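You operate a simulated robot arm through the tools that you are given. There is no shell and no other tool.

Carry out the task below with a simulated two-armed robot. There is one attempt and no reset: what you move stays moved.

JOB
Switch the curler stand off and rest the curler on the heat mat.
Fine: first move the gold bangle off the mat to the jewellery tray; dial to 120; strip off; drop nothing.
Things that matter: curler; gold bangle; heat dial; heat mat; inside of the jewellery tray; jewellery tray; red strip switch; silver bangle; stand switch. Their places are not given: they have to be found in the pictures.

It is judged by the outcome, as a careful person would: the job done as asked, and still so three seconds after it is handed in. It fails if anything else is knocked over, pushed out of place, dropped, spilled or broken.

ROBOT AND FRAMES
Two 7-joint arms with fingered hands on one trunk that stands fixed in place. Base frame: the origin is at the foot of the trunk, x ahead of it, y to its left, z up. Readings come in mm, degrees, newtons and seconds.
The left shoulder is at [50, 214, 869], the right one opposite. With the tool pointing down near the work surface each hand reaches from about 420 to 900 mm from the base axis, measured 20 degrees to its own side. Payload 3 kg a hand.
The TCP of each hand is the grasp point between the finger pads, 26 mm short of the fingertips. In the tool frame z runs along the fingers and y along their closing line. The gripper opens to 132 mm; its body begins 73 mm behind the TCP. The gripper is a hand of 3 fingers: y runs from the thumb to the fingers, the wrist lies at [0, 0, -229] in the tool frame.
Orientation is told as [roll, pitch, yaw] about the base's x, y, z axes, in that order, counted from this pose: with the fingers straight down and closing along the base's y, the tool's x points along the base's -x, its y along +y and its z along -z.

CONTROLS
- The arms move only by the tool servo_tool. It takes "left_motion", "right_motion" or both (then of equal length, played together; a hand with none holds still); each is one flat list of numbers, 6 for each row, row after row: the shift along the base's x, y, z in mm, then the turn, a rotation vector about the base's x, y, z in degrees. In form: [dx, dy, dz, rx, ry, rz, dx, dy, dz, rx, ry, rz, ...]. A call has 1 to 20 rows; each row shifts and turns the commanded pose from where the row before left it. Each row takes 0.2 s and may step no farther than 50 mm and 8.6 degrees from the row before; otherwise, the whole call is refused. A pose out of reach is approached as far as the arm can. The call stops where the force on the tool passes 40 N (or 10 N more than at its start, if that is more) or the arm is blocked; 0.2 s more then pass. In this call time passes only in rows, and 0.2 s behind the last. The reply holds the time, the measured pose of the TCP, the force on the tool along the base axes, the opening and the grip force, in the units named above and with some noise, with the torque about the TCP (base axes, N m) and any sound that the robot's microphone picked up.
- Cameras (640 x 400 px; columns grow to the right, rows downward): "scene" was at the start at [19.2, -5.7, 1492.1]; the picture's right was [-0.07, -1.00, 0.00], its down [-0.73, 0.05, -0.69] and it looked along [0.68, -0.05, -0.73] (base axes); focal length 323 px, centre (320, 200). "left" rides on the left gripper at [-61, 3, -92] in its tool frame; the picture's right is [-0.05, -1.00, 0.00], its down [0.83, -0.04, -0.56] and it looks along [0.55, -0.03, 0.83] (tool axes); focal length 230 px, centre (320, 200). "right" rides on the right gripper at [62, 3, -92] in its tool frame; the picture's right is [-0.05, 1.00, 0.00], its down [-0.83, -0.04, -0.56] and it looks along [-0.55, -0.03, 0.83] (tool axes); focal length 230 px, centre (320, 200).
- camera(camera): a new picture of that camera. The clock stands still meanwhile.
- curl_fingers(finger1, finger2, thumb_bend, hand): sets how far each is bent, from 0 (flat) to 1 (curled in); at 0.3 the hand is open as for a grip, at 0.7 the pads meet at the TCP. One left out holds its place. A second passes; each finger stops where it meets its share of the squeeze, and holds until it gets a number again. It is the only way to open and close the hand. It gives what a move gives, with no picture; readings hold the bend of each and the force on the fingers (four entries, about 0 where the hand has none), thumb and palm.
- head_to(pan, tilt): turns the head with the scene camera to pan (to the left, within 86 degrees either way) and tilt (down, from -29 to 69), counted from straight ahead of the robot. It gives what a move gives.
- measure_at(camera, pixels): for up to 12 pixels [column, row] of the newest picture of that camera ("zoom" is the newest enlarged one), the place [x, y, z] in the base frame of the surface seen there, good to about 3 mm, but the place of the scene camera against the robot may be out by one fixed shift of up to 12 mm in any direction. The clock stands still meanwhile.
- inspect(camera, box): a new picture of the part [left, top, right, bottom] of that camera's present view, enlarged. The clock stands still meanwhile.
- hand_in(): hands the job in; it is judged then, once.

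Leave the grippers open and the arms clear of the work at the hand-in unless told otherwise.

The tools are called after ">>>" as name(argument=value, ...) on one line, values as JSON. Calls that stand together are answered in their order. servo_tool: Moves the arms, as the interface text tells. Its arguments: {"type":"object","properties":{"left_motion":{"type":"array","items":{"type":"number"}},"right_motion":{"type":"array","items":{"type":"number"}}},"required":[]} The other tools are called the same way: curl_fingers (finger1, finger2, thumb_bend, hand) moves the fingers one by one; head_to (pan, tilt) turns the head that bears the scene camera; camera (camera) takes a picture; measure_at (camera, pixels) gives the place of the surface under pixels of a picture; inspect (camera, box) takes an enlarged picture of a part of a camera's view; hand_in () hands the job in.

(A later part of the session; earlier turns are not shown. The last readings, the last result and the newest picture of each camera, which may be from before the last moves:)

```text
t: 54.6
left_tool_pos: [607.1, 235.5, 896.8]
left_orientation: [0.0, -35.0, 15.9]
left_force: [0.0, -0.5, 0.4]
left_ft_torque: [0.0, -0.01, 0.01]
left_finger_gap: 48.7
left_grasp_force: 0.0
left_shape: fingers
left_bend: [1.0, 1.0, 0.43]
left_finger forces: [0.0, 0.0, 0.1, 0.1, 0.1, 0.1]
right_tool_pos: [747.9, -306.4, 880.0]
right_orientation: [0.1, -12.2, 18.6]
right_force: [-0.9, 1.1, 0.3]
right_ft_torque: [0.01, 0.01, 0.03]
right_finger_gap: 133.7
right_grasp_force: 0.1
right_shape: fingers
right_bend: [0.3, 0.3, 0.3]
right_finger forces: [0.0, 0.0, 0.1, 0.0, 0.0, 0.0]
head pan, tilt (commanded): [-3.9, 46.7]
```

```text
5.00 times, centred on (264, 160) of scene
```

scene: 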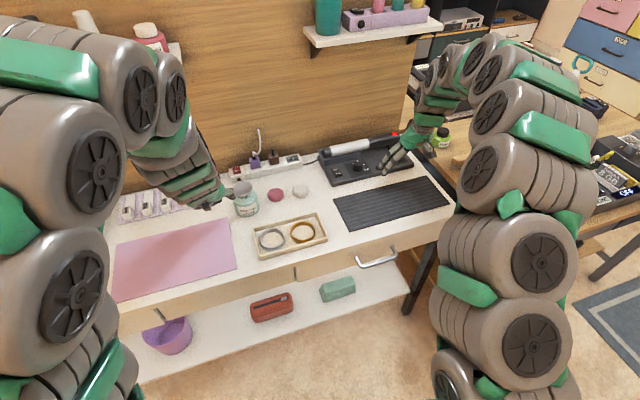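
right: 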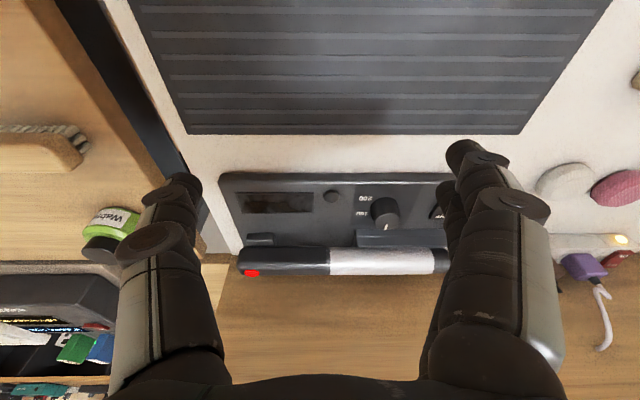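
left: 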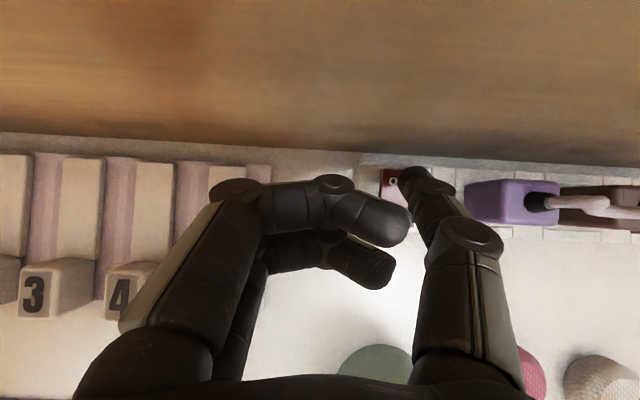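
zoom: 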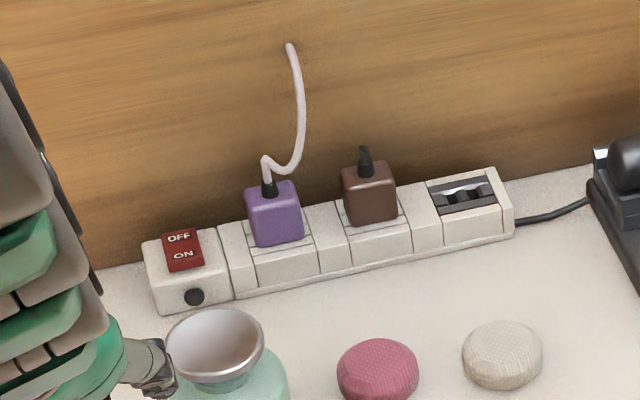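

Strip off and lamp dark. Now the left hand goes back home (up, untilted, opened), and I'll zoom in on the curler's handle with the right camera.

>>> servo_tool(left_motion=[-4, 0, 30, -1.89, 6.74, 0, -4, 0, 30, -1.89, 6.74, 0, -4, 0, 30, -1.89, 6.74, 0, -4, 0, 30, -1.89, 6.74, 0, -4, 0, 30, -1.89, 6.74, 0, 0, 0, 30, 0, 0, -7.1, 0, 0, 30, 0, 0, -7.1, 0, 0, 6, 0, 0, -7.1])

>>> curl_fingers(hand="left", finger1=0.3, finger2=0.3, thumb_bend=0.3)

>>> inspect(camera="right", box=[210, 170, 460, 290])

>>> measure_at(camera="right", pixels=[[252, 272], [262, 255], [290, 258], [320, 258], [329, 258], [245, 262], [380, 258], [440, 258], [290, 250], [290, 268], [262, 238], [320, 250]])

```text
t: 56.4
left_tool_pos: [589.4, 233.6, 1114.2]
left_orientation: [0.0, 0.1, -5.6]
left_force: [1.3, 0.0, 0.0]
left_ft_torque: [-0.01, 0.0, 0.01]
left_finger_gap: 49.0
left_grasp_force: 0.1
left_shape: fingers
left_bend: [1.0, 1.0, 0.43]
left_finger forces: [0.0, 0.0, 0.1, 0.0, 0.1, 0.1]
right_tool_pos: [747.1, -306.9, 880.1]
right_orientation: [0.1, -12.2, 18.7]
right_force: [0.3, 1.4, 0.3]
right_ft_torque: [-0.01, -0.04, 0.0]
right_finger_gap: 134.0
right_grasp_force: 0.1
right_shape: fingers
right_bend: [0.3, 0.3, 0.3]
right_finger forces: [0.1, 0.0, 0.0, 0.1, 0.0, 0.0]
head pan, tilt (commanded): [-3.9, 46.7]
```

```text
t: 57.4
left_tool_pos: [590.2, 234.2, 1113.4]
left_orientation: [0.0, 0.0, -5.6]
left_force: [0.1, 0.1, -0.4]
left_ft_torque: [0.0, -0.03, 0.0]
left_finger_gap: 133.9
left_grasp_force: 0.1
left_shape: fingers
left_bend: [0.3, 0.3, 0.3]
left_finger forces: [0.0, 0.1, 0.0, 0.0, 0.1, 0.1]
right_tool_pos: [746.7, -308.8, 879.9]
right_orientation: [0.1, -12.2, 18.6]
right_force: [0.2, 0.0, 0.6]
right_ft_torque: [-0.01, 0.04, 0.0]
right_finger_gap: 134.2
right_grasp_force: 0.1
right_shape: fingers
right_bend: [0.3, 0.3, 0.3]
right_finger forces: [0.0, 0.0, 0.0, 0.0, 0.0, 0.1]
head pan, tilt (commanded): [-3.9, 46.7]
```

```text
2.56 times, centred on (335, 230) of right
```

zoom: 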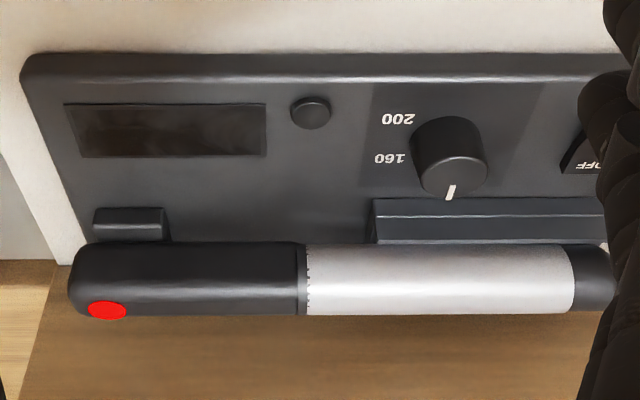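

```text
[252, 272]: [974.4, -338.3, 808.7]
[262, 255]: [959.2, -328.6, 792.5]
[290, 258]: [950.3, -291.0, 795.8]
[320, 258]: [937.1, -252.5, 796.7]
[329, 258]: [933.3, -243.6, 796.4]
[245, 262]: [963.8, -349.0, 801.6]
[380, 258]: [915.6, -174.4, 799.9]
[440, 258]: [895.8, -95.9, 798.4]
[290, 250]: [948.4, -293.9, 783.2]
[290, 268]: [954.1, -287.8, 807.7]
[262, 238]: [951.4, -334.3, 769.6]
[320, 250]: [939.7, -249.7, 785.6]
```

Curler: axis ≈16 mm radius, parallel to the mat; handle spans y ≈ -243 to -352, and a straight slide of ≈234 mm toward me centres it on the mat. I'll turn the right hand (yaw → -74°) so it closes across the handle, first levelling the tilt, here in free space.

>>> servo_tool(right_motion=[0, 0, 5, -1.95, 5.8, 0, 0, 0, 5, -1.95, 5.8, 0, 0, 0, 0, 0, 0, -8.45, 0, 0, 0, 0, 0, -8.45, 0, 0, 0, 0, 0, -8.45, 0, 0, 0, 0, 0, -8.45, 0, 0, 0, 0, 0, -8.45, 0, 0, 0, 0, 0, -8.45, 0, 0, 0, 0, 0, -8.45, 0, 0, 0, 0, 0, -8.45, 0, 0, 0, 0, 0, -8.45, 0, 0, 0, 0, 0, -8.45, 0, 0, 0, 0, 0, -8.45])

>>> camera(camera="scene")

>>> camera(camera="right")

```text
t: 60.2
left_tool_pos: [589.8, 234.3, 1113.9]
left_orientation: [0.0, 0.0, -5.6]
left_force: [-0.3, 0.7, -0.1]
left_ft_torque: [0.01, 0.03, 0.01]
left_finger_gap: 134.2
left_grasp_force: 0.1
left_shape: fingers
left_bend: [0.3, 0.3, 0.3]
left_finger forces: [0.0, 0.0, 0.1, 0.0, 0.1, 0.1]
right_tool_pos: [750.7, -306.0, 891.5]
right_orientation: [0.2, 0.0, -74.5]
right_force: [0.3, 0.1, -0.3]
right_ft_torque: [-0.04, -0.03, 0.04]
right_finger_gap: 133.9
right_grasp_force: 0.1
right_shape: fingers
right_bend: [0.3, 0.3, 0.3]
right_finger forces: [0.1, 0.0, 0.0, 0.0, 0.0, 0.1]
head pan, tilt (commanded): [-3.9, 46.7]
```

```text
taken
```

scene: 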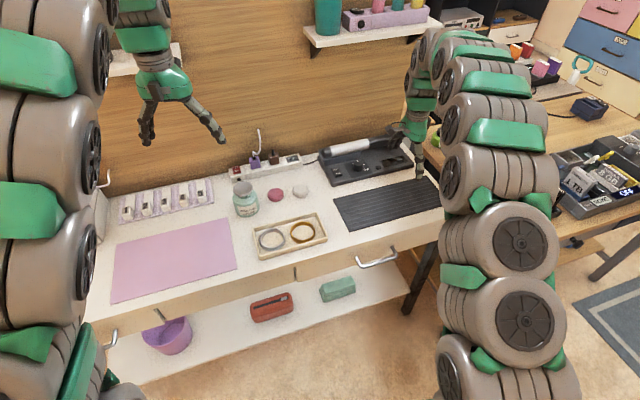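

```text
taken
```

right: 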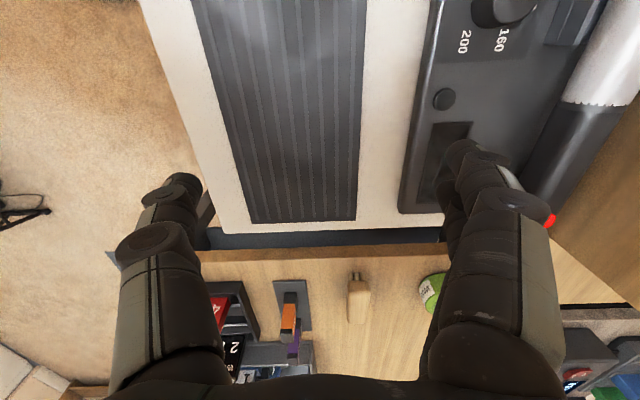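

Yaw reached. Now tilt the hand 30° forward and preset the fingers (thumb 0.56, fingers 0.43), then move to the pre-approach point ≈(895,-277,900).

>>> servo_tool(right_motion=[0, 0, 0, 2.03, -7.22, 0, 0, 0, 0, 2.03, -7.22, 0, 0, 0, 0, 2.03, -7.22, 0, 0, 0, 0, 2.03, -7.22, 0])

>>> curl_fingers(hand="right", finger1=0.43, finger2=0.43, thumb_bend=0.56)

>>> servo_tool(right_motion=[28, 6, 2, 0, 0, 0, 28, 6, 2, 0, 0, 0, 28, 6, 2, 0, 0, 0, 28, 6, 2, 0, 0, 0])

>>> camera(camera="right")

>>> camera(camera="scene")

```text
t: 61.2
left_tool_pos: [589.3, 233.3, 1114.0]
left_orientation: [0.0, 0.0, -5.6]
left_force: [-0.6, -0.4, 0.0]
left_ft_torque: [-0.01, 0.01, 0.01]
left_finger_gap: 133.9
left_grasp_force: 0.0
left_shape: fingers
left_bend: [0.3, 0.3, 0.3]
left_finger forces: [0.0, 0.0, 0.0, 0.1, 0.0, 0.0]
right_tool_pos: [749.3, -306.8, 890.2]
right_orientation: [30.2, -0.1, -74.3]
right_force: [0.0, -0.5, 0.7]
right_ft_torque: [0.0, 0.0, 0.0]
right_finger_gap: 134.6
right_grasp_force: 0.1
right_shape: fingers
right_bend: [0.3, 0.3, 0.3]
right_finger forces: [0.0, 0.0, 0.0, 0.1, 0.0, 0.1]
head pan, tilt (commanded): [-3.9, 46.7]
```

```text
t: 62.2
left_tool_pos: [589.6, 233.2, 1113.4]
left_orientation: [0.0, 0.1, -5.6]
left_force: [0.5, 0.2, 0.4]
left_ft_torque: [0.0, -0.01, 0.01]
left_finger_gap: 134.0
left_grasp_force: 0.0
left_shape: fingers
left_bend: [0.3, 0.3, 0.3]
left_finger forces: [0.0, 0.0, 0.1, 0.1, 0.0, 0.1]
right_tool_pos: [750.1, -307.5, 891.7]
right_orientation: [30.2, -0.1, -74.3]
right_force: [0.9, 0.0, -0.1]
right_ft_torque: [-0.01, 0.02, 0.02]
right_finger_gap: 70.2
right_grasp_force: 0.1
right_shape: fingers
right_bend: [0.43, 0.43, 0.56]
right_finger forces: [0.0, 0.0, 0.0, 0.0, 0.0, 0.0]
head pan, tilt (commanded): [-3.9, 46.7]
```

```text
t: 63.2
left_tool_pos: [589.3, 233.6, 1114.3]
left_orientation: [-0.1, -0.1, -5.6]
left_force: [0.5, 0.0, 0.5]
left_ft_torque: [-0.05, -0.01, 0.01]
left_finger_gap: 134.0
left_grasp_force: 0.0
left_shape: fingers
left_bend: [0.3, 0.3, 0.3]
left_finger forces: [0.0, 0.0, 0.0, 0.1, 0.0, 0.0]
right_tool_pos: [862.2, -282.8, 898.1]
right_orientation: [30.0, 0.0, -74.4]
right_force: [-0.6, 0.4, -0.4]
right_ft_torque: [-0.02, 0.01, 0.02]
right_finger_gap: 70.1
right_grasp_force: 0.1
right_shape: fingers
right_bend: [0.43, 0.43, 0.56]
right_finger forces: [0.1, 0.1, 0.0, 0.0, 0.0, 0.0]
head pan, tilt (commanded): [-3.9, 46.7]
```

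```text
taken
```

right: 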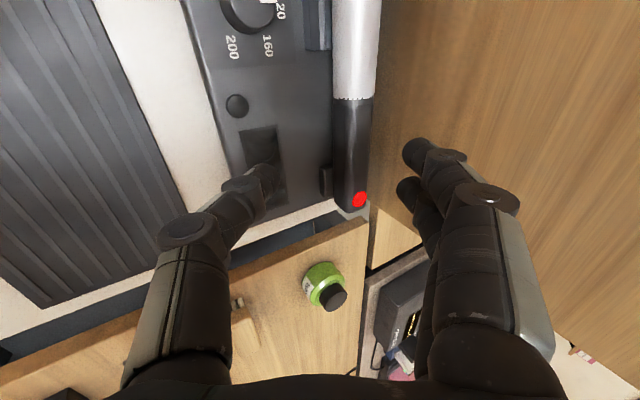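

```text
taken
```

scene: 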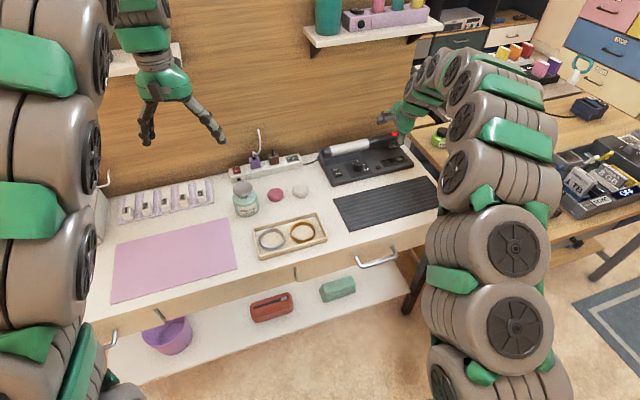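

The handle lies between thumb (left) and fingers (right) in the wrist view. I'll measure the handle and its boundaries from here for exact alignment.

>>> inspect(camera="right", box=[300, 60, 420, 230])

>>> measure_at(camera="right", pixels=[[352, 100], [340, 110], [350, 110], [360, 110], [368, 110], [340, 150], [350, 150], [360, 150], [355, 208], [359, 200], [326, 180], [355, 60]])

```text
2.35 times, centred on (360, 145) of right
```

zoom: 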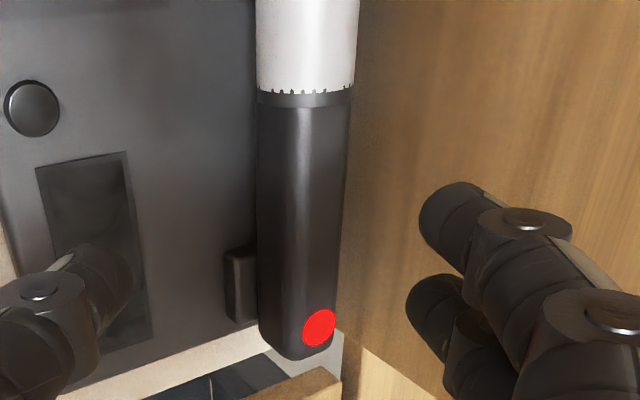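

```text
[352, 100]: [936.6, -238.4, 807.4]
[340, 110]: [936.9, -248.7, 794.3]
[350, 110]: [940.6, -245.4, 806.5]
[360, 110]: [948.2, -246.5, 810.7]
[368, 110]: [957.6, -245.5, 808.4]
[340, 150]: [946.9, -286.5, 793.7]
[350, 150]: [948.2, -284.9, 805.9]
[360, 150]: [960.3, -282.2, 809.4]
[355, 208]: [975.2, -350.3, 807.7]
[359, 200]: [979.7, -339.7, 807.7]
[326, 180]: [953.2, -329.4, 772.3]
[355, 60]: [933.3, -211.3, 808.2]
```

Handle cross-section: axis at v-line through (955,-260), z≈796, radius 15. I'll line up and advance along the tool direction to about 30 mm short of the grip.

>>> servo_tool(right_motion=[12, 2.3, 0, 0, 0, 0, 12, 2.3, 0, 0, 0, 0, 12, 2.4, 0, 0, 0, 0, 7.1, 2, -12.8, 0, 0, 0, 7.1, 2, -12.8, 0, 0, 0, 7.1, 2, -12.8, 0, 0, 0, 7.1, 2, -12.8, 0, 0, 0, 7.1, 2, -12.8, 0, 0, 0])

>>> camera(camera="right")

>>> inspect(camera="scene", box=[330, 80, 458, 180])

```text
t: 65.0
left_tool_pos: [588.8, 233.3, 1114.1]
left_orientation: [0.0, 0.0, -5.6]
left_force: [0.4, 0.0, 0.1]
left_ft_torque: [0.0, 0.01, -0.01]
left_finger_gap: 134.1
left_grasp_force: 0.1
left_shape: fingers
left_bend: [0.3, 0.3, 0.3]
left_finger forces: [0.0, 0.1, 0.0, 0.0, 0.0, 0.0]
right_tool_pos: [933.2, -265.1, 835.2]
right_orientation: [30.1, 0.0, -74.4]
right_force: [-0.7, 0.5, -0.1]
right_ft_torque: [-0.01, -0.02, -0.03]
right_finger_gap: 69.9
right_grasp_force: 0.0
right_shape: fingers
right_bend: [0.43, 0.43, 0.56]
right_finger forces: [0.1, 0.1, 0.1, 0.0, 0.0, 0.0]
head pan, tilt (commanded): [-3.9, 46.7]
```

```text
taken
```

right: 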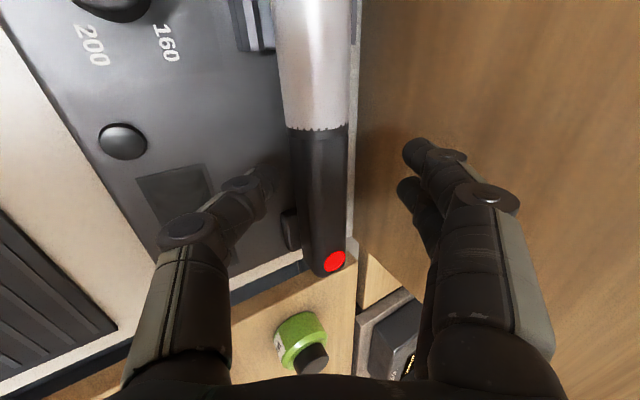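

```text
4.00 times, centred on (394, 130) of scene
```

zoom: 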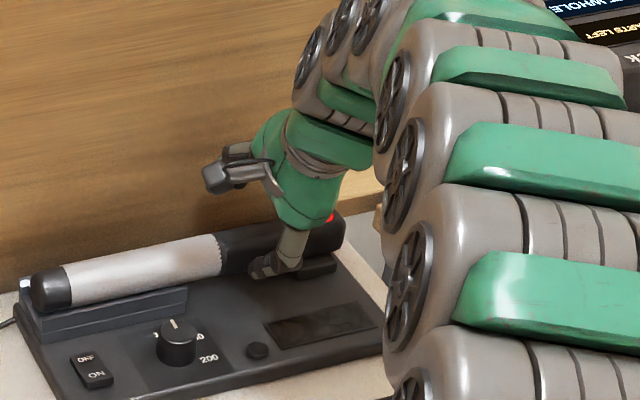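

Well centred; the handle/barrel border is at row 128. I'll shift 8 mm along the handle away from the hot barrel and advance the last 31 mm.

>>> servo_tool(right_motion=[2.2, -7.7, 0, 0, 0, 0, 5, 1.3, -9, 0, 0, 0, 5, 1.3, -9, 0, 0, 0, 5, 1.3, -9, 0, 0, 0])

>>> camera(camera="right")

>>> inspect(camera="scene", box=[330, 100, 458, 180])

```text
t: 66.0
left_tool_pos: [589.9, 234.3, 1113.8]
left_orientation: [0.0, 0.0, -5.6]
left_force: [-0.3, 0.5, 0.5]
left_ft_torque: [0.03, -0.03, 0.04]
left_finger_gap: 134.0
left_grasp_force: 0.0
left_shape: fingers
left_bend: [0.3, 0.3, 0.3]
left_finger forces: [0.1, 0.0, 0.1, 0.0, 0.0, 0.1]
right_tool_pos: [950.4, -270.5, 807.6]
right_orientation: [30.2, 0.1, -74.2]
right_force: [-0.2, -0.1, -0.3]
right_ft_torque: [0.01, -0.01, 0.0]
right_finger_gap: 69.9
right_grasp_force: 0.0
right_shape: fingers
right_bend: [0.43, 0.43, 0.56]
right_finger forces: [0.0, 0.1, 0.0, 0.1, 0.1, 0.0]
head pan, tilt (commanded): [-3.9, 46.7]
```

```text
taken
```

right: 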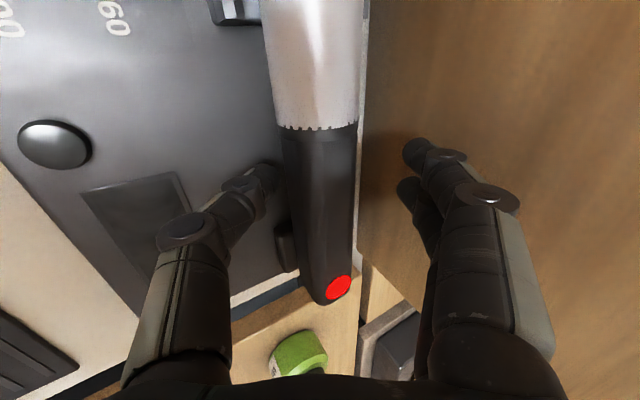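

```text
5.00 times, centred on (394, 140) of scene
```

zoom: 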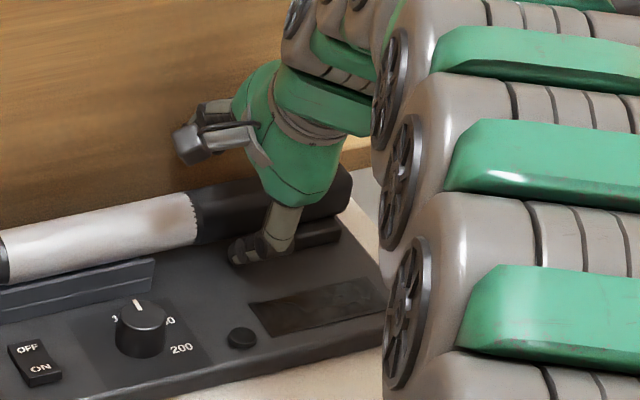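

The hand straddles the handle without contact. I'll close to just shy of contact (0.60 each).

>>> curl_fingers(hand="right", finger1=0.59, finger2=0.59, thumb_bend=0.6)

>>> camera(camera="right")

```text
t: 67.0
left_tool_pos: [589.7, 233.5, 1113.7]
left_orientation: [0.0, 0.0, -5.6]
left_force: [-0.5, 0.3, -0.4]
left_ft_torque: [0.02, 0.0, -0.01]
left_finger_gap: 133.9
left_grasp_force: 0.1
left_shape: fingers
left_bend: [0.3, 0.3, 0.3]
left_finger forces: [0.1, 0.0, 0.1, 0.1, 0.0, 0.1]
right_tool_pos: [949.6, -270.5, 808.7]
right_orientation: [30.2, 0.0, -74.3]
right_force: [1.5, -0.7, 0.1]
right_ft_torque: [-0.01, -0.03, -0.02]
right_finger_gap: 39.8
right_grasp_force: 1.6
right_shape: fingers
right_bend: [0.58, 0.58, 0.6]
right_finger forces: [1.1, 1.1, 0.0, 0.1, 0.9, 0.0]
head pan, tilt (commanded): [-3.9, 46.7]
```

```text
taken
```

right: 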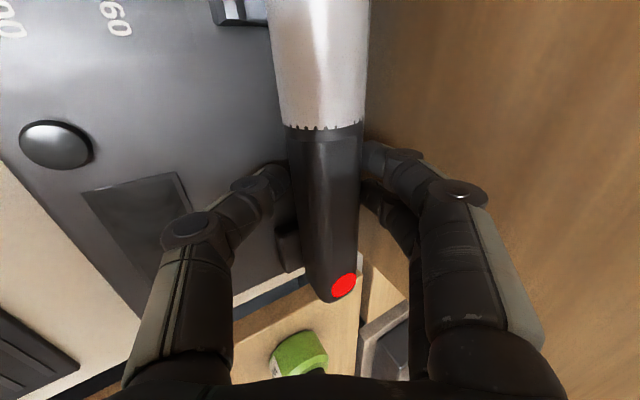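

Light contact on both sides (1 N). Now squeeze firmly (0.8).

>>> curl_fingers(hand="right", finger1=0.72, finger2=0.72, thumb_bend=0.73)

>>> camera(camera="right")

```text
t: 68.0
left_tool_pos: [589.1, 234.7, 1113.3]
left_orientation: [0.0, 0.0, -5.6]
left_force: [-0.3, 1.1, -0.3]
left_ft_torque: [-0.05, 0.01, 0.03]
left_finger_gap: 133.9
left_grasp_force: 0.1
left_shape: fingers
left_bend: [0.3, 0.3, 0.3]
left_finger forces: [0.1, 0.0, 0.0, 0.0, 0.1, 0.0]
right_tool_pos: [951.5, -270.0, 808.2]
right_orientation: [30.1, 0.0, -74.3]
right_force: [3.2, 0.2, 5.0]
right_ft_torque: [-0.04, -0.08, 0.03]
right_finger_gap: 33.8
right_grasp_force: 16.9
right_shape: fingers
right_bend: [0.64, 0.64, 0.64]
right_finger forces: [9.3, 9.4, 0.1, 0.1, 15.5, 0.1]
head pan, tilt (commanded): [-3.9, 46.7]
```

```text
taken
```

right: 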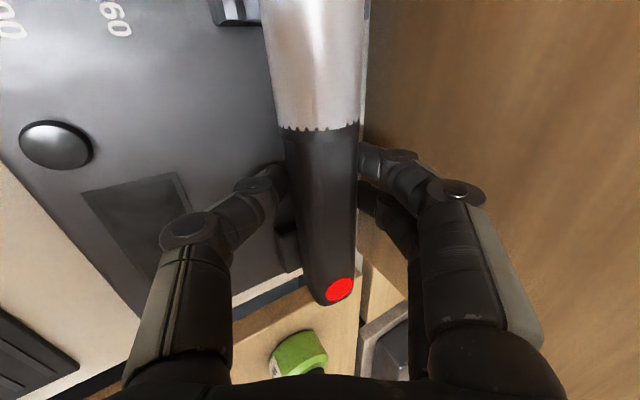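

Grip 17 N. I'll firm it a bit more (0.85) before lifting, since the barrel end overhangs.

>>> curl_fingers(hand="right", finger1=0.85, finger2=0.85, thumb_bend=0.87)

>>> servo_tool(right_motion=[0, 0, 3, 0, 0, 0, 0, 0, 4, 0, 0, 0, 0, 0, 5, 0, 0, 0])

>>> camera(camera="right")

>>> inspect(camera="scene", box=[300, 90, 460, 190])

```text
t: 69.0
left_tool_pos: [588.3, 234.3, 1112.9]
left_orientation: [0.1, 0.1, -5.6]
left_force: [0.5, 0.4, 0.0]
left_ft_torque: [0.01, -0.03, -0.02]
left_finger_gap: 134.3
left_grasp_force: 0.1
left_shape: fingers
left_bend: [0.3, 0.3, 0.3]
left_finger forces: [0.0, 0.1, 0.1, 0.1, 0.1, 0.0]
right_tool_pos: [949.7, -271.5, 807.5]
right_orientation: [30.2, 0.1, -74.4]
right_force: [-0.8, 0.0, 0.5]
right_ft_torque: [-0.05, -0.02, 0.02]
right_finger_gap: 33.6
right_grasp_force: 19.9
right_shape: fingers
right_bend: [0.63, 0.63, 0.65]
right_finger forces: [9.5, 9.7, 0.1, 0.0, 19.7, 0.1]
head pan, tilt (commanded): [-3.9, 46.7]
```

```text
t: 69.8
left_tool_pos: [588.8, 234.7, 1113.3]
left_orientation: [0.0, 0.0, -5.6]
left_force: [-0.4, 0.0, -0.4]
left_ft_torque: [-0.02, 0.03, -0.02]
left_finger_gap: 134.0
left_grasp_force: 0.1
left_shape: fingers
left_bend: [0.3, 0.3, 0.3]
left_finger forces: [0.0, 0.1, 0.0, 0.0, 0.1, 0.1]
right_tool_pos: [949.7, -269.2, 819.8]
right_orientation: [30.1, 0.0, -74.5]
right_force: [0.1, -0.1, -3.6]
right_ft_torque: [-0.12, 0.0, 0.01]
right_finger_gap: 33.7
right_grasp_force: 19.4
right_shape: fingers
right_bend: [0.63, 0.64, 0.65]
right_finger forces: [10.8, 8.8, 0.0, 0.0, 19.7, 0.0]
head pan, tilt (commanded): [-3.9, 46.7]
```

```text
taken
```

right: 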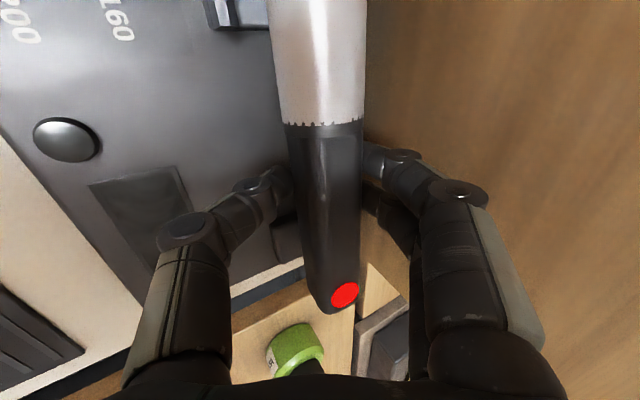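

```text
4.00 times, centred on (380, 140) of scene
```

zoom: 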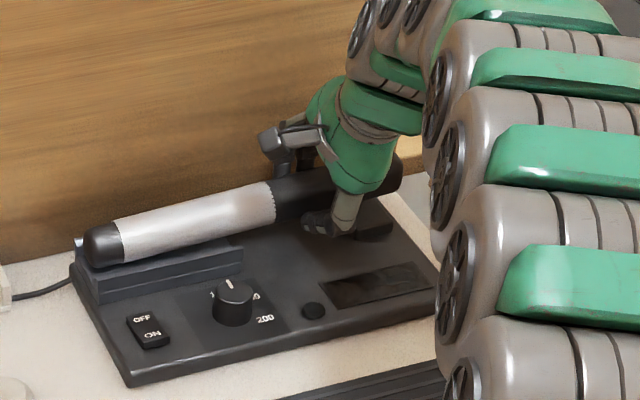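

The handle rose 12 mm (load ≈ 3.6 N). I'll lift another 25 mm and see whether the tip end follows or droops.

>>> servo_tool(right_motion=[0, 0, 6, 0, 0, 0, 0, 0, 6, 0, 0, 0, 0, 0, 6, 0, 0, 0, 0, 0, 7, 0, 0, 0])

>>> inspect(camera="scene", box=[300, 90, 460, 190])

>>> camera(camera="right")

>>> measure_at(camera="zoom", pixels=[[105, 235], [180, 205], [250, 190], [290, 180], [390, 165]])

```text
t: 70.8
left_tool_pos: [589.3, 234.2, 1114.3]
left_orientation: [0.0, -0.1, -5.6]
left_force: [0.2, -0.4, -0.3]
left_ft_torque: [-0.03, -0.02, -0.01]
left_finger_gap: 133.8
left_grasp_force: 0.0
left_shape: fingers
left_bend: [0.3, 0.3, 0.3]
left_finger forces: [0.0, 0.0, 0.1, 0.1, 0.0, 0.0]
right_tool_pos: [951.5, -269.3, 844.1]
right_orientation: [30.1, 0.0, -74.3]
right_force: [-0.5, 0.2, -3.3]
right_ft_torque: [-0.2, -0.01, 0.01]
right_finger_gap: 33.4
right_grasp_force: 19.5
right_shape: fingers
right_bend: [0.62, 0.64, 0.65]
right_finger forces: [10.8, 8.4, 0.1, 0.1, 19.5, 0.1]
head pan, tilt (commanded): [-3.9, 46.7]
```

```text
4.00 times, centred on (380, 140) of scene
```

zoom: 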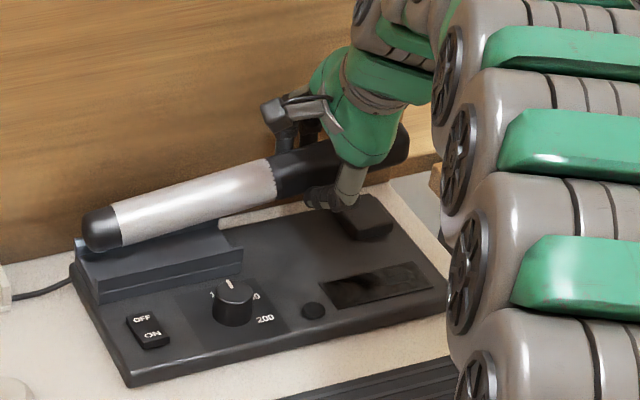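

```text
taken
```

right: 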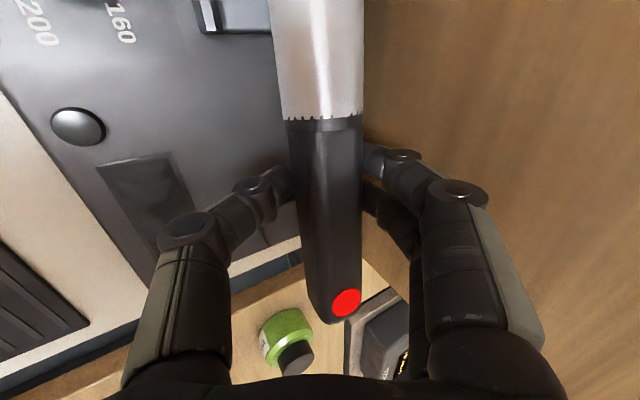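

```text
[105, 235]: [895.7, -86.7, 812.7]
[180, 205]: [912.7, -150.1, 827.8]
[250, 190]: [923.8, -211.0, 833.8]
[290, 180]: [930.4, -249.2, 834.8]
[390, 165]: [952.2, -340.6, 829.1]
```

The tip end droops about 10° — it pivots a little in the grip; load 3.3 N, torque 0.2 N·m. I'll wait in place briefly and check whether it holds or keeps slipping.

>>> servo_tool(right_motion=[0, 0, 0, 0, 0, 0, 0, 0, 0, 0, 0, 0, 0, 0, 0, 0, 0, 0])

>>> inspect(camera="scene", box=[300, 90, 460, 190])

>>> measure_at(camera="zoom", pixels=[[105, 235], [180, 205], [250, 190], [290, 180], [95, 250], [95, 215]])

```text
t: 71.6
left_tool_pos: [589.2, 233.1, 1113.3]
left_orientation: [0.0, 0.1, -5.6]
left_force: [0.0, 0.6, 0.6]
left_ft_torque: [-0.01, -0.02, -0.01]
left_finger_gap: 134.0
left_grasp_force: 0.0
left_shape: fingers
left_bend: [0.3, 0.3, 0.3]
left_finger forces: [0.0, 0.0, 0.0, 0.0, 0.1, 0.0]
right_tool_pos: [952.3, -270.2, 843.3]
right_orientation: [30.1, 0.0, -74.3]
right_force: [0.7, -1.2, -4.2]
right_ft_torque: [-0.15, 0.01, 0.03]
right_finger_gap: 33.6
right_grasp_force: 18.9
right_shape: fingers
right_bend: [0.62, 0.64, 0.65]
right_finger forces: [10.8, 8.5, 0.0, 0.0, 19.5, 0.0]
head pan, tilt (commanded): [-3.9, 46.7]
```

```text
4.00 times, centred on (380, 140) of scene
```

zoom: 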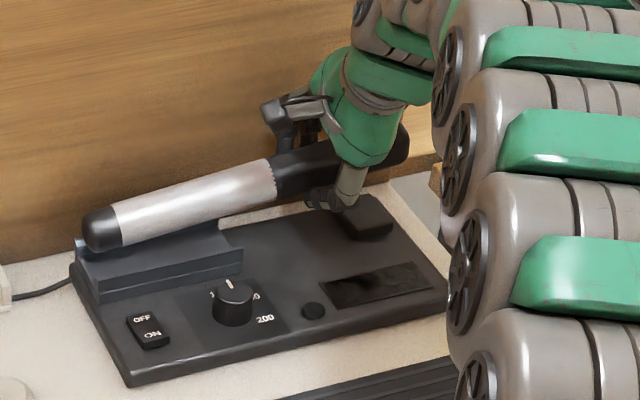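

```text
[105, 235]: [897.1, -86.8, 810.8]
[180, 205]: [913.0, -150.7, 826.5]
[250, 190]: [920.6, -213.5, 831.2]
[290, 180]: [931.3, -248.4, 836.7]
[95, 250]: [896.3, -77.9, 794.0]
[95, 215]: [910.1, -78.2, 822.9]
```

Stable, no creep. I'll raise 15 mm more and compare the tip's rise to know if it hangs free.

>>> servo_tool(right_motion=[0, 0, 5, 0, 0, 0, 0, 0, 5, 0, 0, 0, 0, 0, 5, 0, 0, 0])

>>> inspect(camera="scene", box=[300, 90, 460, 190])

>>> measure_at(camera="zoom", pixels=[[105, 225], [180, 200], [250, 180], [290, 165], [95, 240], [100, 200]])

```text
t: 72.4
left_tool_pos: [589.7, 233.5, 1113.9]
left_orientation: [0.0, 0.1, -5.6]
left_force: [0.2, 0.0, -0.2]
left_ft_torque: [0.0, -0.01, -0.02]
left_finger_gap: 133.9
left_grasp_force: 0.1
left_shape: fingers
left_bend: [0.3, 0.3, 0.3]
left_finger forces: [0.0, 0.1, 0.0, 0.0, 0.1, 0.0]
right_tool_pos: [950.2, -269.5, 860.3]
right_orientation: [30.1, -0.1, -74.3]
right_force: [-0.2, 0.4, -2.5]
right_ft_torque: [-0.16, -0.03, -0.01]
right_finger_gap: 33.3
right_grasp_force: 19.5
right_shape: fingers
right_bend: [0.62, 0.65, 0.65]
right_finger forces: [10.8, 8.2, 0.0, 0.0, 19.4, 0.1]
head pan, tilt (commanded): [-3.9, 46.7]
```

```text
4.00 times, centred on (380, 140) of scene
```

zoom: 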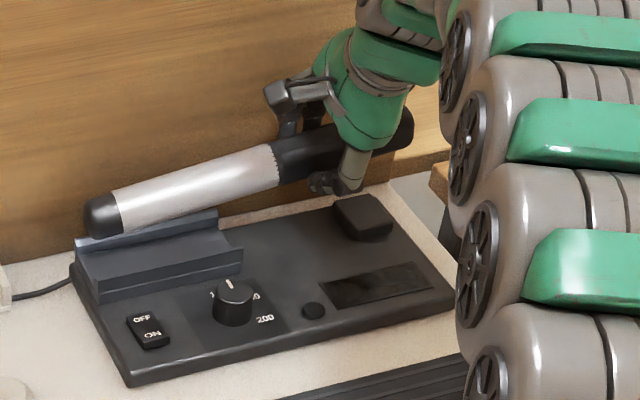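

```text
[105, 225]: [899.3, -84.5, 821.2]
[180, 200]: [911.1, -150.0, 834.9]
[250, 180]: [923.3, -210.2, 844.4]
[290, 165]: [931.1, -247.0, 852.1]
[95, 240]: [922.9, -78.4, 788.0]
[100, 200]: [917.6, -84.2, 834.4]
```

The slope grew a little (9°→11°), so the tip may still be touching its cradle. I'll raise 12 mm more and re-check the slope.

>>> servo_tool(right_motion=[0, 0, 4, 0, 0, 0, 0, 0, 4, 0, 0, 0, 0, 0, 4, 0, 0, 0])

>>> inspect(camera="scene", box=[310, 100, 438, 180])

>>> measure_at(camera="zoom", pixels=[[80, 205], [90, 195], [140, 182], [200, 162], [245, 145], [280, 130], [95, 230], [70, 225]])

```text
t: 73.2
left_tool_pos: [589.7, 233.7, 1113.4]
left_orientation: [-0.1, 0.1, -5.6]
left_force: [-0.2, 0.3, 0.3]
left_ft_torque: [0.02, 0.01, 0.02]
left_finger_gap: 133.9
left_grasp_force: 0.1
left_shape: fingers
left_bend: [0.3, 0.3, 0.3]
left_finger forces: [0.1, 0.0, 0.1, 0.0, 0.1, 0.0]
right_tool_pos: [950.3, -268.0, 871.7]
right_orientation: [30.1, 0.1, -74.3]
right_force: [-0.1, 0.0, -3.9]
right_ft_torque: [-0.16, -0.03, 0.01]
right_finger_gap: 33.1
right_grasp_force: 19.1
right_shape: fingers
right_bend: [0.62, 0.65, 0.65]
right_finger forces: [10.9, 8.1, 0.0, 0.0, 19.3, 0.0]
head pan, tilt (commanded): [-3.9, 46.7]
```

```text
5.00 times, centred on (374, 140) of scene
```

zoom: 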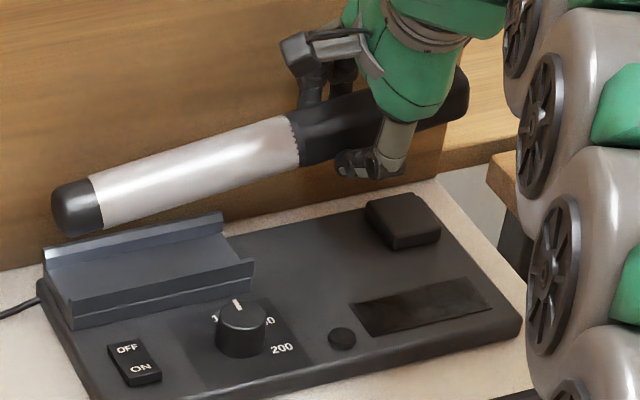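

```text
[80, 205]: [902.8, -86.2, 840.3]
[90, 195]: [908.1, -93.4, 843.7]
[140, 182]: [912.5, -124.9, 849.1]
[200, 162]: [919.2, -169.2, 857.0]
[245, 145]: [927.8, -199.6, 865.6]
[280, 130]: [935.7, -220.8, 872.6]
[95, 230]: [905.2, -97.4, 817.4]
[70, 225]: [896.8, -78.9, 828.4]
```

Now fully clear of the cradle and steady at ≈11.5° droop (load ≈3.9 N). I'll rise 20 mm more and carry it slowly, straight toward me, half-way first.

>>> servo_tool(right_motion=[0, 0, 5, 0, 0, 0, 0, 0, 5, 0, 0, 0, 0, 0, 5, 0, 0, 0, 0, 0, 5, 0, 0, 0, -6, -1.7, 0, 0, 0, 0, -10, -2.8, 0, 0, 0, 0, -12, -3.4, 0, 0, 0, 0, -12, -3.4, 0, 0, 0, 0, -12, -3.4, 0, 0, 0, 0, -12, -3.4, 0, 0, 0, 0, -12, -3.4, 0, 0, 0, 0, -12, -3.4, 0, 0, 0, 0, -8, -2.2, 0, 0, 0, 0])

>>> camera(camera="scene")

>>> inspect(camera="scene", box=[310, 110, 470, 210])

>>> camera(camera="right")

```text
t: 76.0
left_tool_pos: [588.7, 234.5, 1113.5]
left_orientation: [0.0, -0.1, -5.6]
left_force: [-0.8, 0.7, -0.7]
left_ft_torque: [-0.02, -0.03, 0.01]
left_finger_gap: 134.2
left_grasp_force: 0.2
left_shape: fingers
left_bend: [0.3, 0.3, 0.3]
left_finger forces: [0.1, 0.0, 0.0, 0.0, 0.1, 0.0]
right_tool_pos: [855.0, -295.6, 889.7]
right_orientation: [30.0, 0.1, -74.3]
right_force: [-0.1, -0.4, -3.3]
right_ft_torque: [-0.17, -0.01, -0.01]
right_finger_gap: 33.0
right_grasp_force: 18.7
right_shape: fingers
right_bend: [0.62, 0.65, 0.66]
right_finger forces: [11.0, 8.0, 0.1, 0.0, 19.5, 0.1]
head pan, tilt (commanded): [-3.9, 46.7]
```

```text
taken
```

scene: 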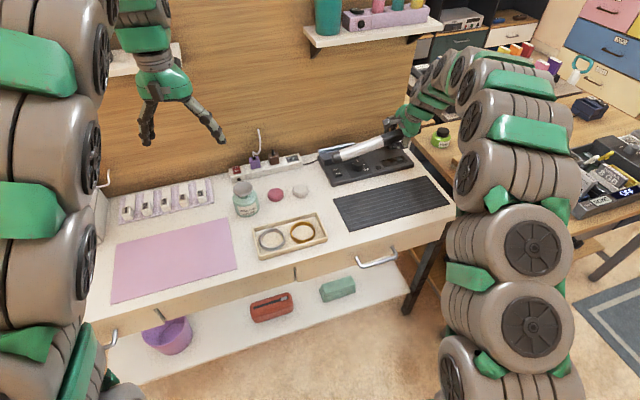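

```text
4.00 times, centred on (390, 160) of scene
```

zoom: 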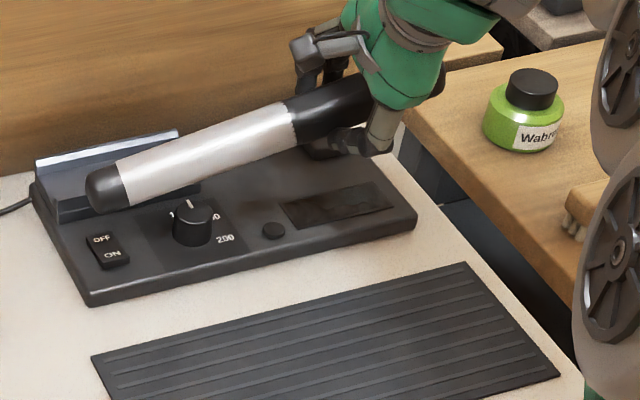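

```text
taken
```

right: 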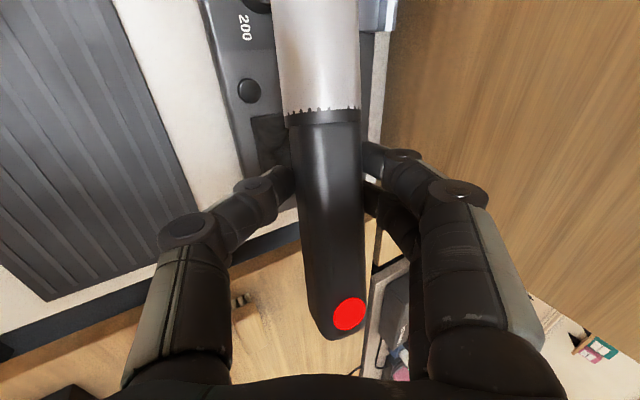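

It rides steadily over the stand. I'll check the slope numerically, then carry on toward the mat.

>>> measure_at(camera="scene", pixels=[[338, 154], [355, 148], [375, 141], [383, 137], [336, 161]])

>>> servo_tool(right_motion=[-6, -1.7, 0, 0, 0, 0, -10, -2.8, 0, 0, 0, 0, -12, -3.4, 0, 0, 0, 0, -12, -3.4, 0, 0, 0, 0, -12, -3.4, 0, 0, 0, 0, -12, -3.4, 0, 0, 0, 0, -12, -3.4, 0, 0, 0, 0, -12, -3.4, 0, 0, 0, 0, -12, -3.4, 0, 0, 0, 0, -12, -3.4, 0, 0, 0, 0, -12, -3.4, 0, 0, 0, 0, -10, -2.8, 0, 0, 0, 0, -6, -1.7, 0, 0, 0, 0])

>>> camera(camera="right")

>>> camera(camera="scene")

```text
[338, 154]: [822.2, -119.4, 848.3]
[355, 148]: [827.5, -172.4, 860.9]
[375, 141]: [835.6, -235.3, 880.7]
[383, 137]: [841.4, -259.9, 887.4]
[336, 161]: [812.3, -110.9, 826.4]
```

```text
t: 78.8
left_tool_pos: [590.2, 232.9, 1113.8]
left_orientation: [-0.1, -0.1, -5.6]
left_force: [0.9, 0.0, -0.7]
left_ft_torque: [-0.04, 0.01, 0.01]
left_finger_gap: 134.0
left_grasp_force: 0.0
left_shape: fingers
left_bend: [0.3, 0.3, 0.3]
left_finger forces: [0.0, 0.1, 0.0, 0.0, 0.0, 0.0]
right_tool_pos: [716.9, -335.5, 891.8]
right_orientation: [29.9, 0.1, -74.2]
right_force: [1.2, 0.8, -3.4]
right_ft_torque: [-0.2, 0.02, -0.01]
right_finger_gap: 33.1
right_grasp_force: 18.9
right_shape: fingers
right_bend: [0.62, 0.65, 0.66]
right_finger forces: [11.0, 8.0, 0.0, 0.1, 19.4, 0.0]
head pan, tilt (commanded): [-3.9, 46.7]
```

```text
taken
```

right: 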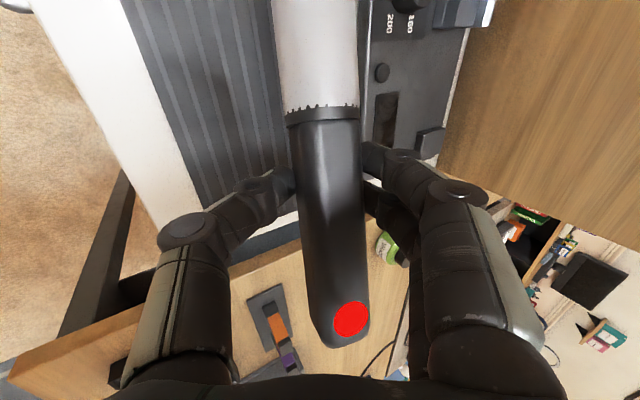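

```text
taken
```

scene: 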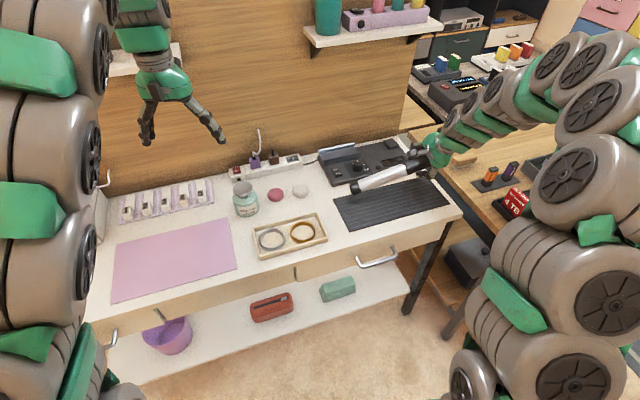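

Over the mat now. I'll measure the curler's present slope and tip height.

>>> inspect(camera="scene", box=[330, 130, 458, 210])

>>> measure_at(camera="zoom", pixels=[[115, 285], [160, 268], [220, 240], [270, 220], [330, 195], [360, 180], [105, 300], [420, 150]])

```text
5.00 times, centred on (394, 170) of scene
```

zoom: 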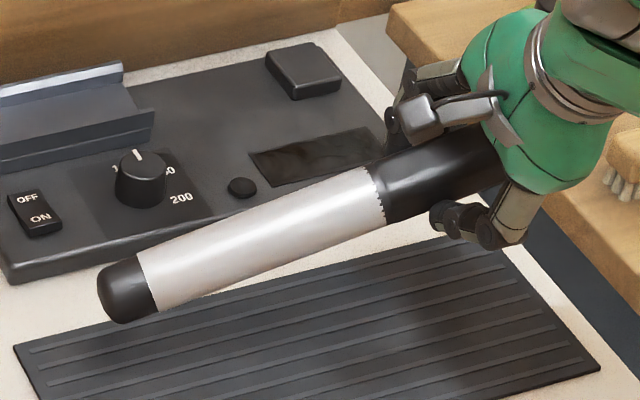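

```text
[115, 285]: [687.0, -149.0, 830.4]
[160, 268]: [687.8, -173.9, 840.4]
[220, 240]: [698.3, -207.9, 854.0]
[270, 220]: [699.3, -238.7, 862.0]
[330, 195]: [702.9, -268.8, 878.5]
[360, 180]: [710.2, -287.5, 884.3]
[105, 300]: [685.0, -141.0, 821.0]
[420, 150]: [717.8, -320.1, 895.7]
```

The droop has crept to ≈20°, so I'll bring the tip down onto the mat now to support it: lower 52 mm.

>>> servo_tool(right_motion=[2, 0, -15, 0, 0, 0, 2, 0, -15, 0, 0, 0, 2, 0, -12, 0, 0, 0, 0, 0, -10, 0, 0, 0])

>>> inspect(camera="scene", box=[330, 130, 458, 210])

>>> measure_at(camera="zoom", pixels=[[115, 320], [160, 300], [220, 270], [270, 250], [330, 225], [105, 335]])

```text
t: 79.8
left_tool_pos: [588.6, 233.4, 1113.5]
left_orientation: [0.0, -0.1, -5.6]
left_force: [0.2, 0.1, 0.3]
left_ft_torque: [-0.03, -0.01, 0.01]
left_finger_gap: 133.7
left_grasp_force: 0.1
left_shape: fingers
left_bend: [0.3, 0.3, 0.3]
left_finger forces: [0.0, 0.1, 0.1, 0.0, 0.0, 0.0]
right_tool_pos: [722.6, -336.0, 840.2]
right_orientation: [30.0, 0.0, -74.3]
right_force: [1.2, 0.4, -3.6]
right_ft_torque: [-0.09, 0.03, -0.04]
right_finger_gap: 32.6
right_grasp_force: 19.0
right_shape: fingers
right_bend: [0.62, 0.65, 0.66]
right_finger forces: [10.5, 8.5, 0.0, 0.0, 19.4, 0.0]
head pan, tilt (commanded): [-3.9, 46.7]
```

```text
5.00 times, centred on (394, 170) of scene
```

zoom: 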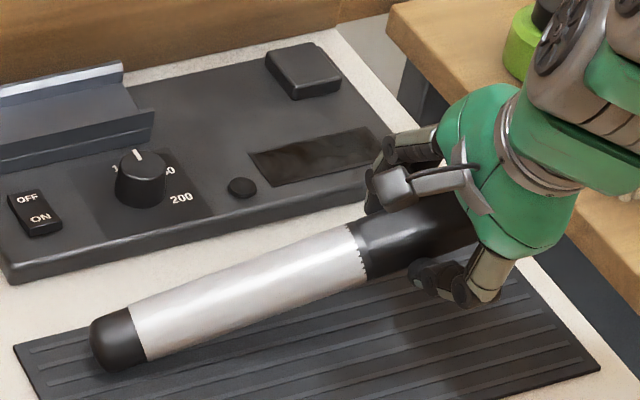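

```text
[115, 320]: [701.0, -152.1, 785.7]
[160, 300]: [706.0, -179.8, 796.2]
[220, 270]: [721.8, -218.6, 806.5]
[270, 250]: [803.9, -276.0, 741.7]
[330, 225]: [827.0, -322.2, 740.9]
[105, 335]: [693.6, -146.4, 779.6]
```

The tip is at the mat (torque dropped to 0.09 N·m). Now I bring the hand upright in place, rising slightly so the tip doesn't scrape, so the thumb won't be under the handle when it comes down.

>>> servo_tool(right_motion=[0, 0, 4, -2.03, 7.22, 0, 0, 0, 4, -2.03, 7.22, 0, 0, 0, 3, -2.03, 7.22, 0, 0, 0, 3, -2.03, 7.22, 0])

>>> inspect(camera="scene", box=[330, 130, 458, 210])

>>> measure_at(camera="zoom", pixels=[[115, 330], [160, 310], [220, 280], [270, 260], [330, 225], [105, 350]])

>>> camera(camera="right")

```text
t: 80.8
left_tool_pos: [590.7, 233.8, 1113.6]
left_orientation: [0.0, 0.0, -5.6]
left_force: [-1.0, 0.2, -0.4]
left_ft_torque: [0.0, 0.01, 0.01]
left_finger_gap: 133.9
left_grasp_force: 0.1
left_shape: fingers
left_bend: [0.3, 0.3, 0.3]
left_finger forces: [0.0, 0.0, 0.0, 0.0, 0.0, 0.1]
right_tool_pos: [722.0, -336.5, 854.0]
right_orientation: [0.0, 0.0, -74.4]
right_force: [-0.3, -0.6, -1.7]
right_ft_torque: [-0.03, -0.06, -0.06]
right_finger_gap: 32.2
right_grasp_force: 19.3
right_shape: fingers
right_bend: [0.62, 0.65, 0.67]
right_finger forces: [10.7, 9.3, 0.0, 0.0, 18.8, 0.0]
head pan, tilt (commanded): [-3.9, 46.7]
```

```text
5.00 times, centred on (394, 170) of scene
```

zoom: 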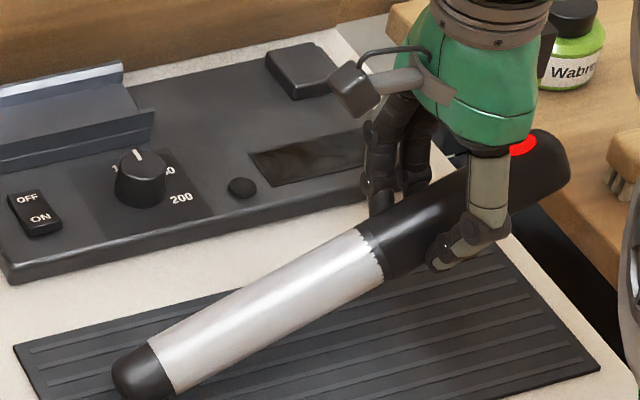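

```text
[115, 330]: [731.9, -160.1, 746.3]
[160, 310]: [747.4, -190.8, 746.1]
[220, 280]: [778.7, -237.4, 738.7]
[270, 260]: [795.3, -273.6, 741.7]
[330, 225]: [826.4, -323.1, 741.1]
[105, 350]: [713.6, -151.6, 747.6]
```

```text
taken
```

right: 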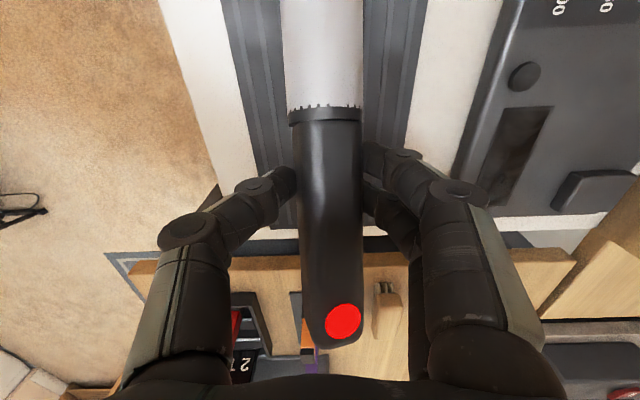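

Hand upright, tip resting on the mat, mat unmoved. Now I'll lower the handle slowly so the curler pivots down flat: 40 mm first.

>>> servo_tool(right_motion=[0, 0, -6, 0, 0, 0, 0, 0, -7, 0, 0, 0, 0, 0, -7, 0, 0, 0, 0, 0, -7, 0, 0, 0, 0, 0, -7, 0, 0, 0, 0, 0, -6, 0, 0, 0])

>>> inspect(camera="scene", box=[330, 130, 458, 230])

>>> camera(camera="right")

```text
t: 82.2
left_tool_pos: [589.0, 234.8, 1112.3]
left_orientation: [-0.1, 0.0, -5.7]
left_force: [-0.2, -0.6, -0.4]
left_ft_torque: [0.0, -0.01, -0.01]
left_finger_gap: 134.1
left_grasp_force: 0.1
left_shape: fingers
left_bend: [0.3, 0.3, 0.3]
left_finger forces: [0.1, 0.0, 0.0, 0.0, 0.0, 0.0]
right_tool_pos: [720.7, -335.1, 813.7]
right_orientation: [0.0, -0.1, -74.3]
right_force: [-0.1, -1.8, -1.6]
right_ft_torque: [0.17, 0.06, -0.02]
right_finger_gap: 31.2
right_grasp_force: 20.0
right_shape: fingers
right_bend: [0.63, 0.63, 0.67]
right_finger forces: [10.3, 9.7, 0.0, 0.0, 19.6, 0.0]
head pan, tilt (commanded): [-3.9, 46.7]
```

```text
4.00 times, centred on (394, 180) of scene
```

zoom: 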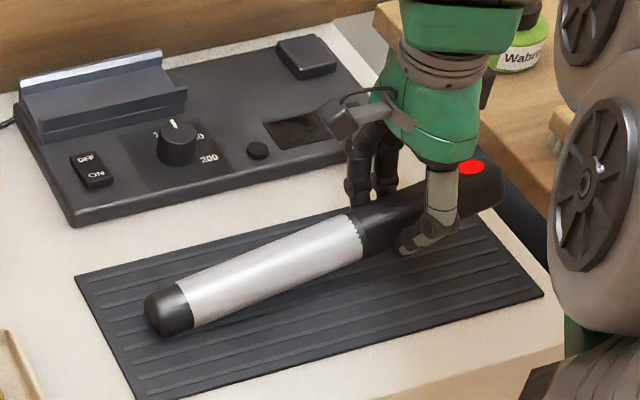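

```text
taken
```

right: 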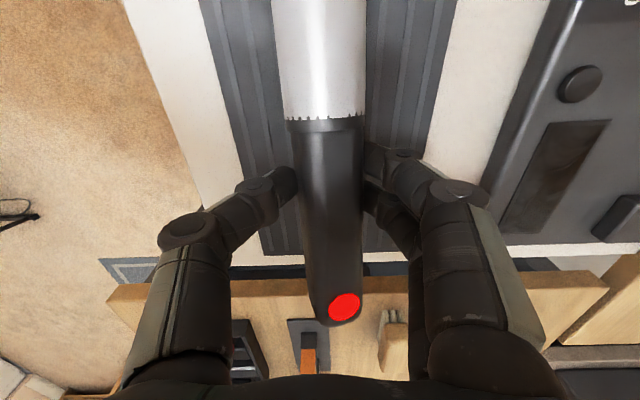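

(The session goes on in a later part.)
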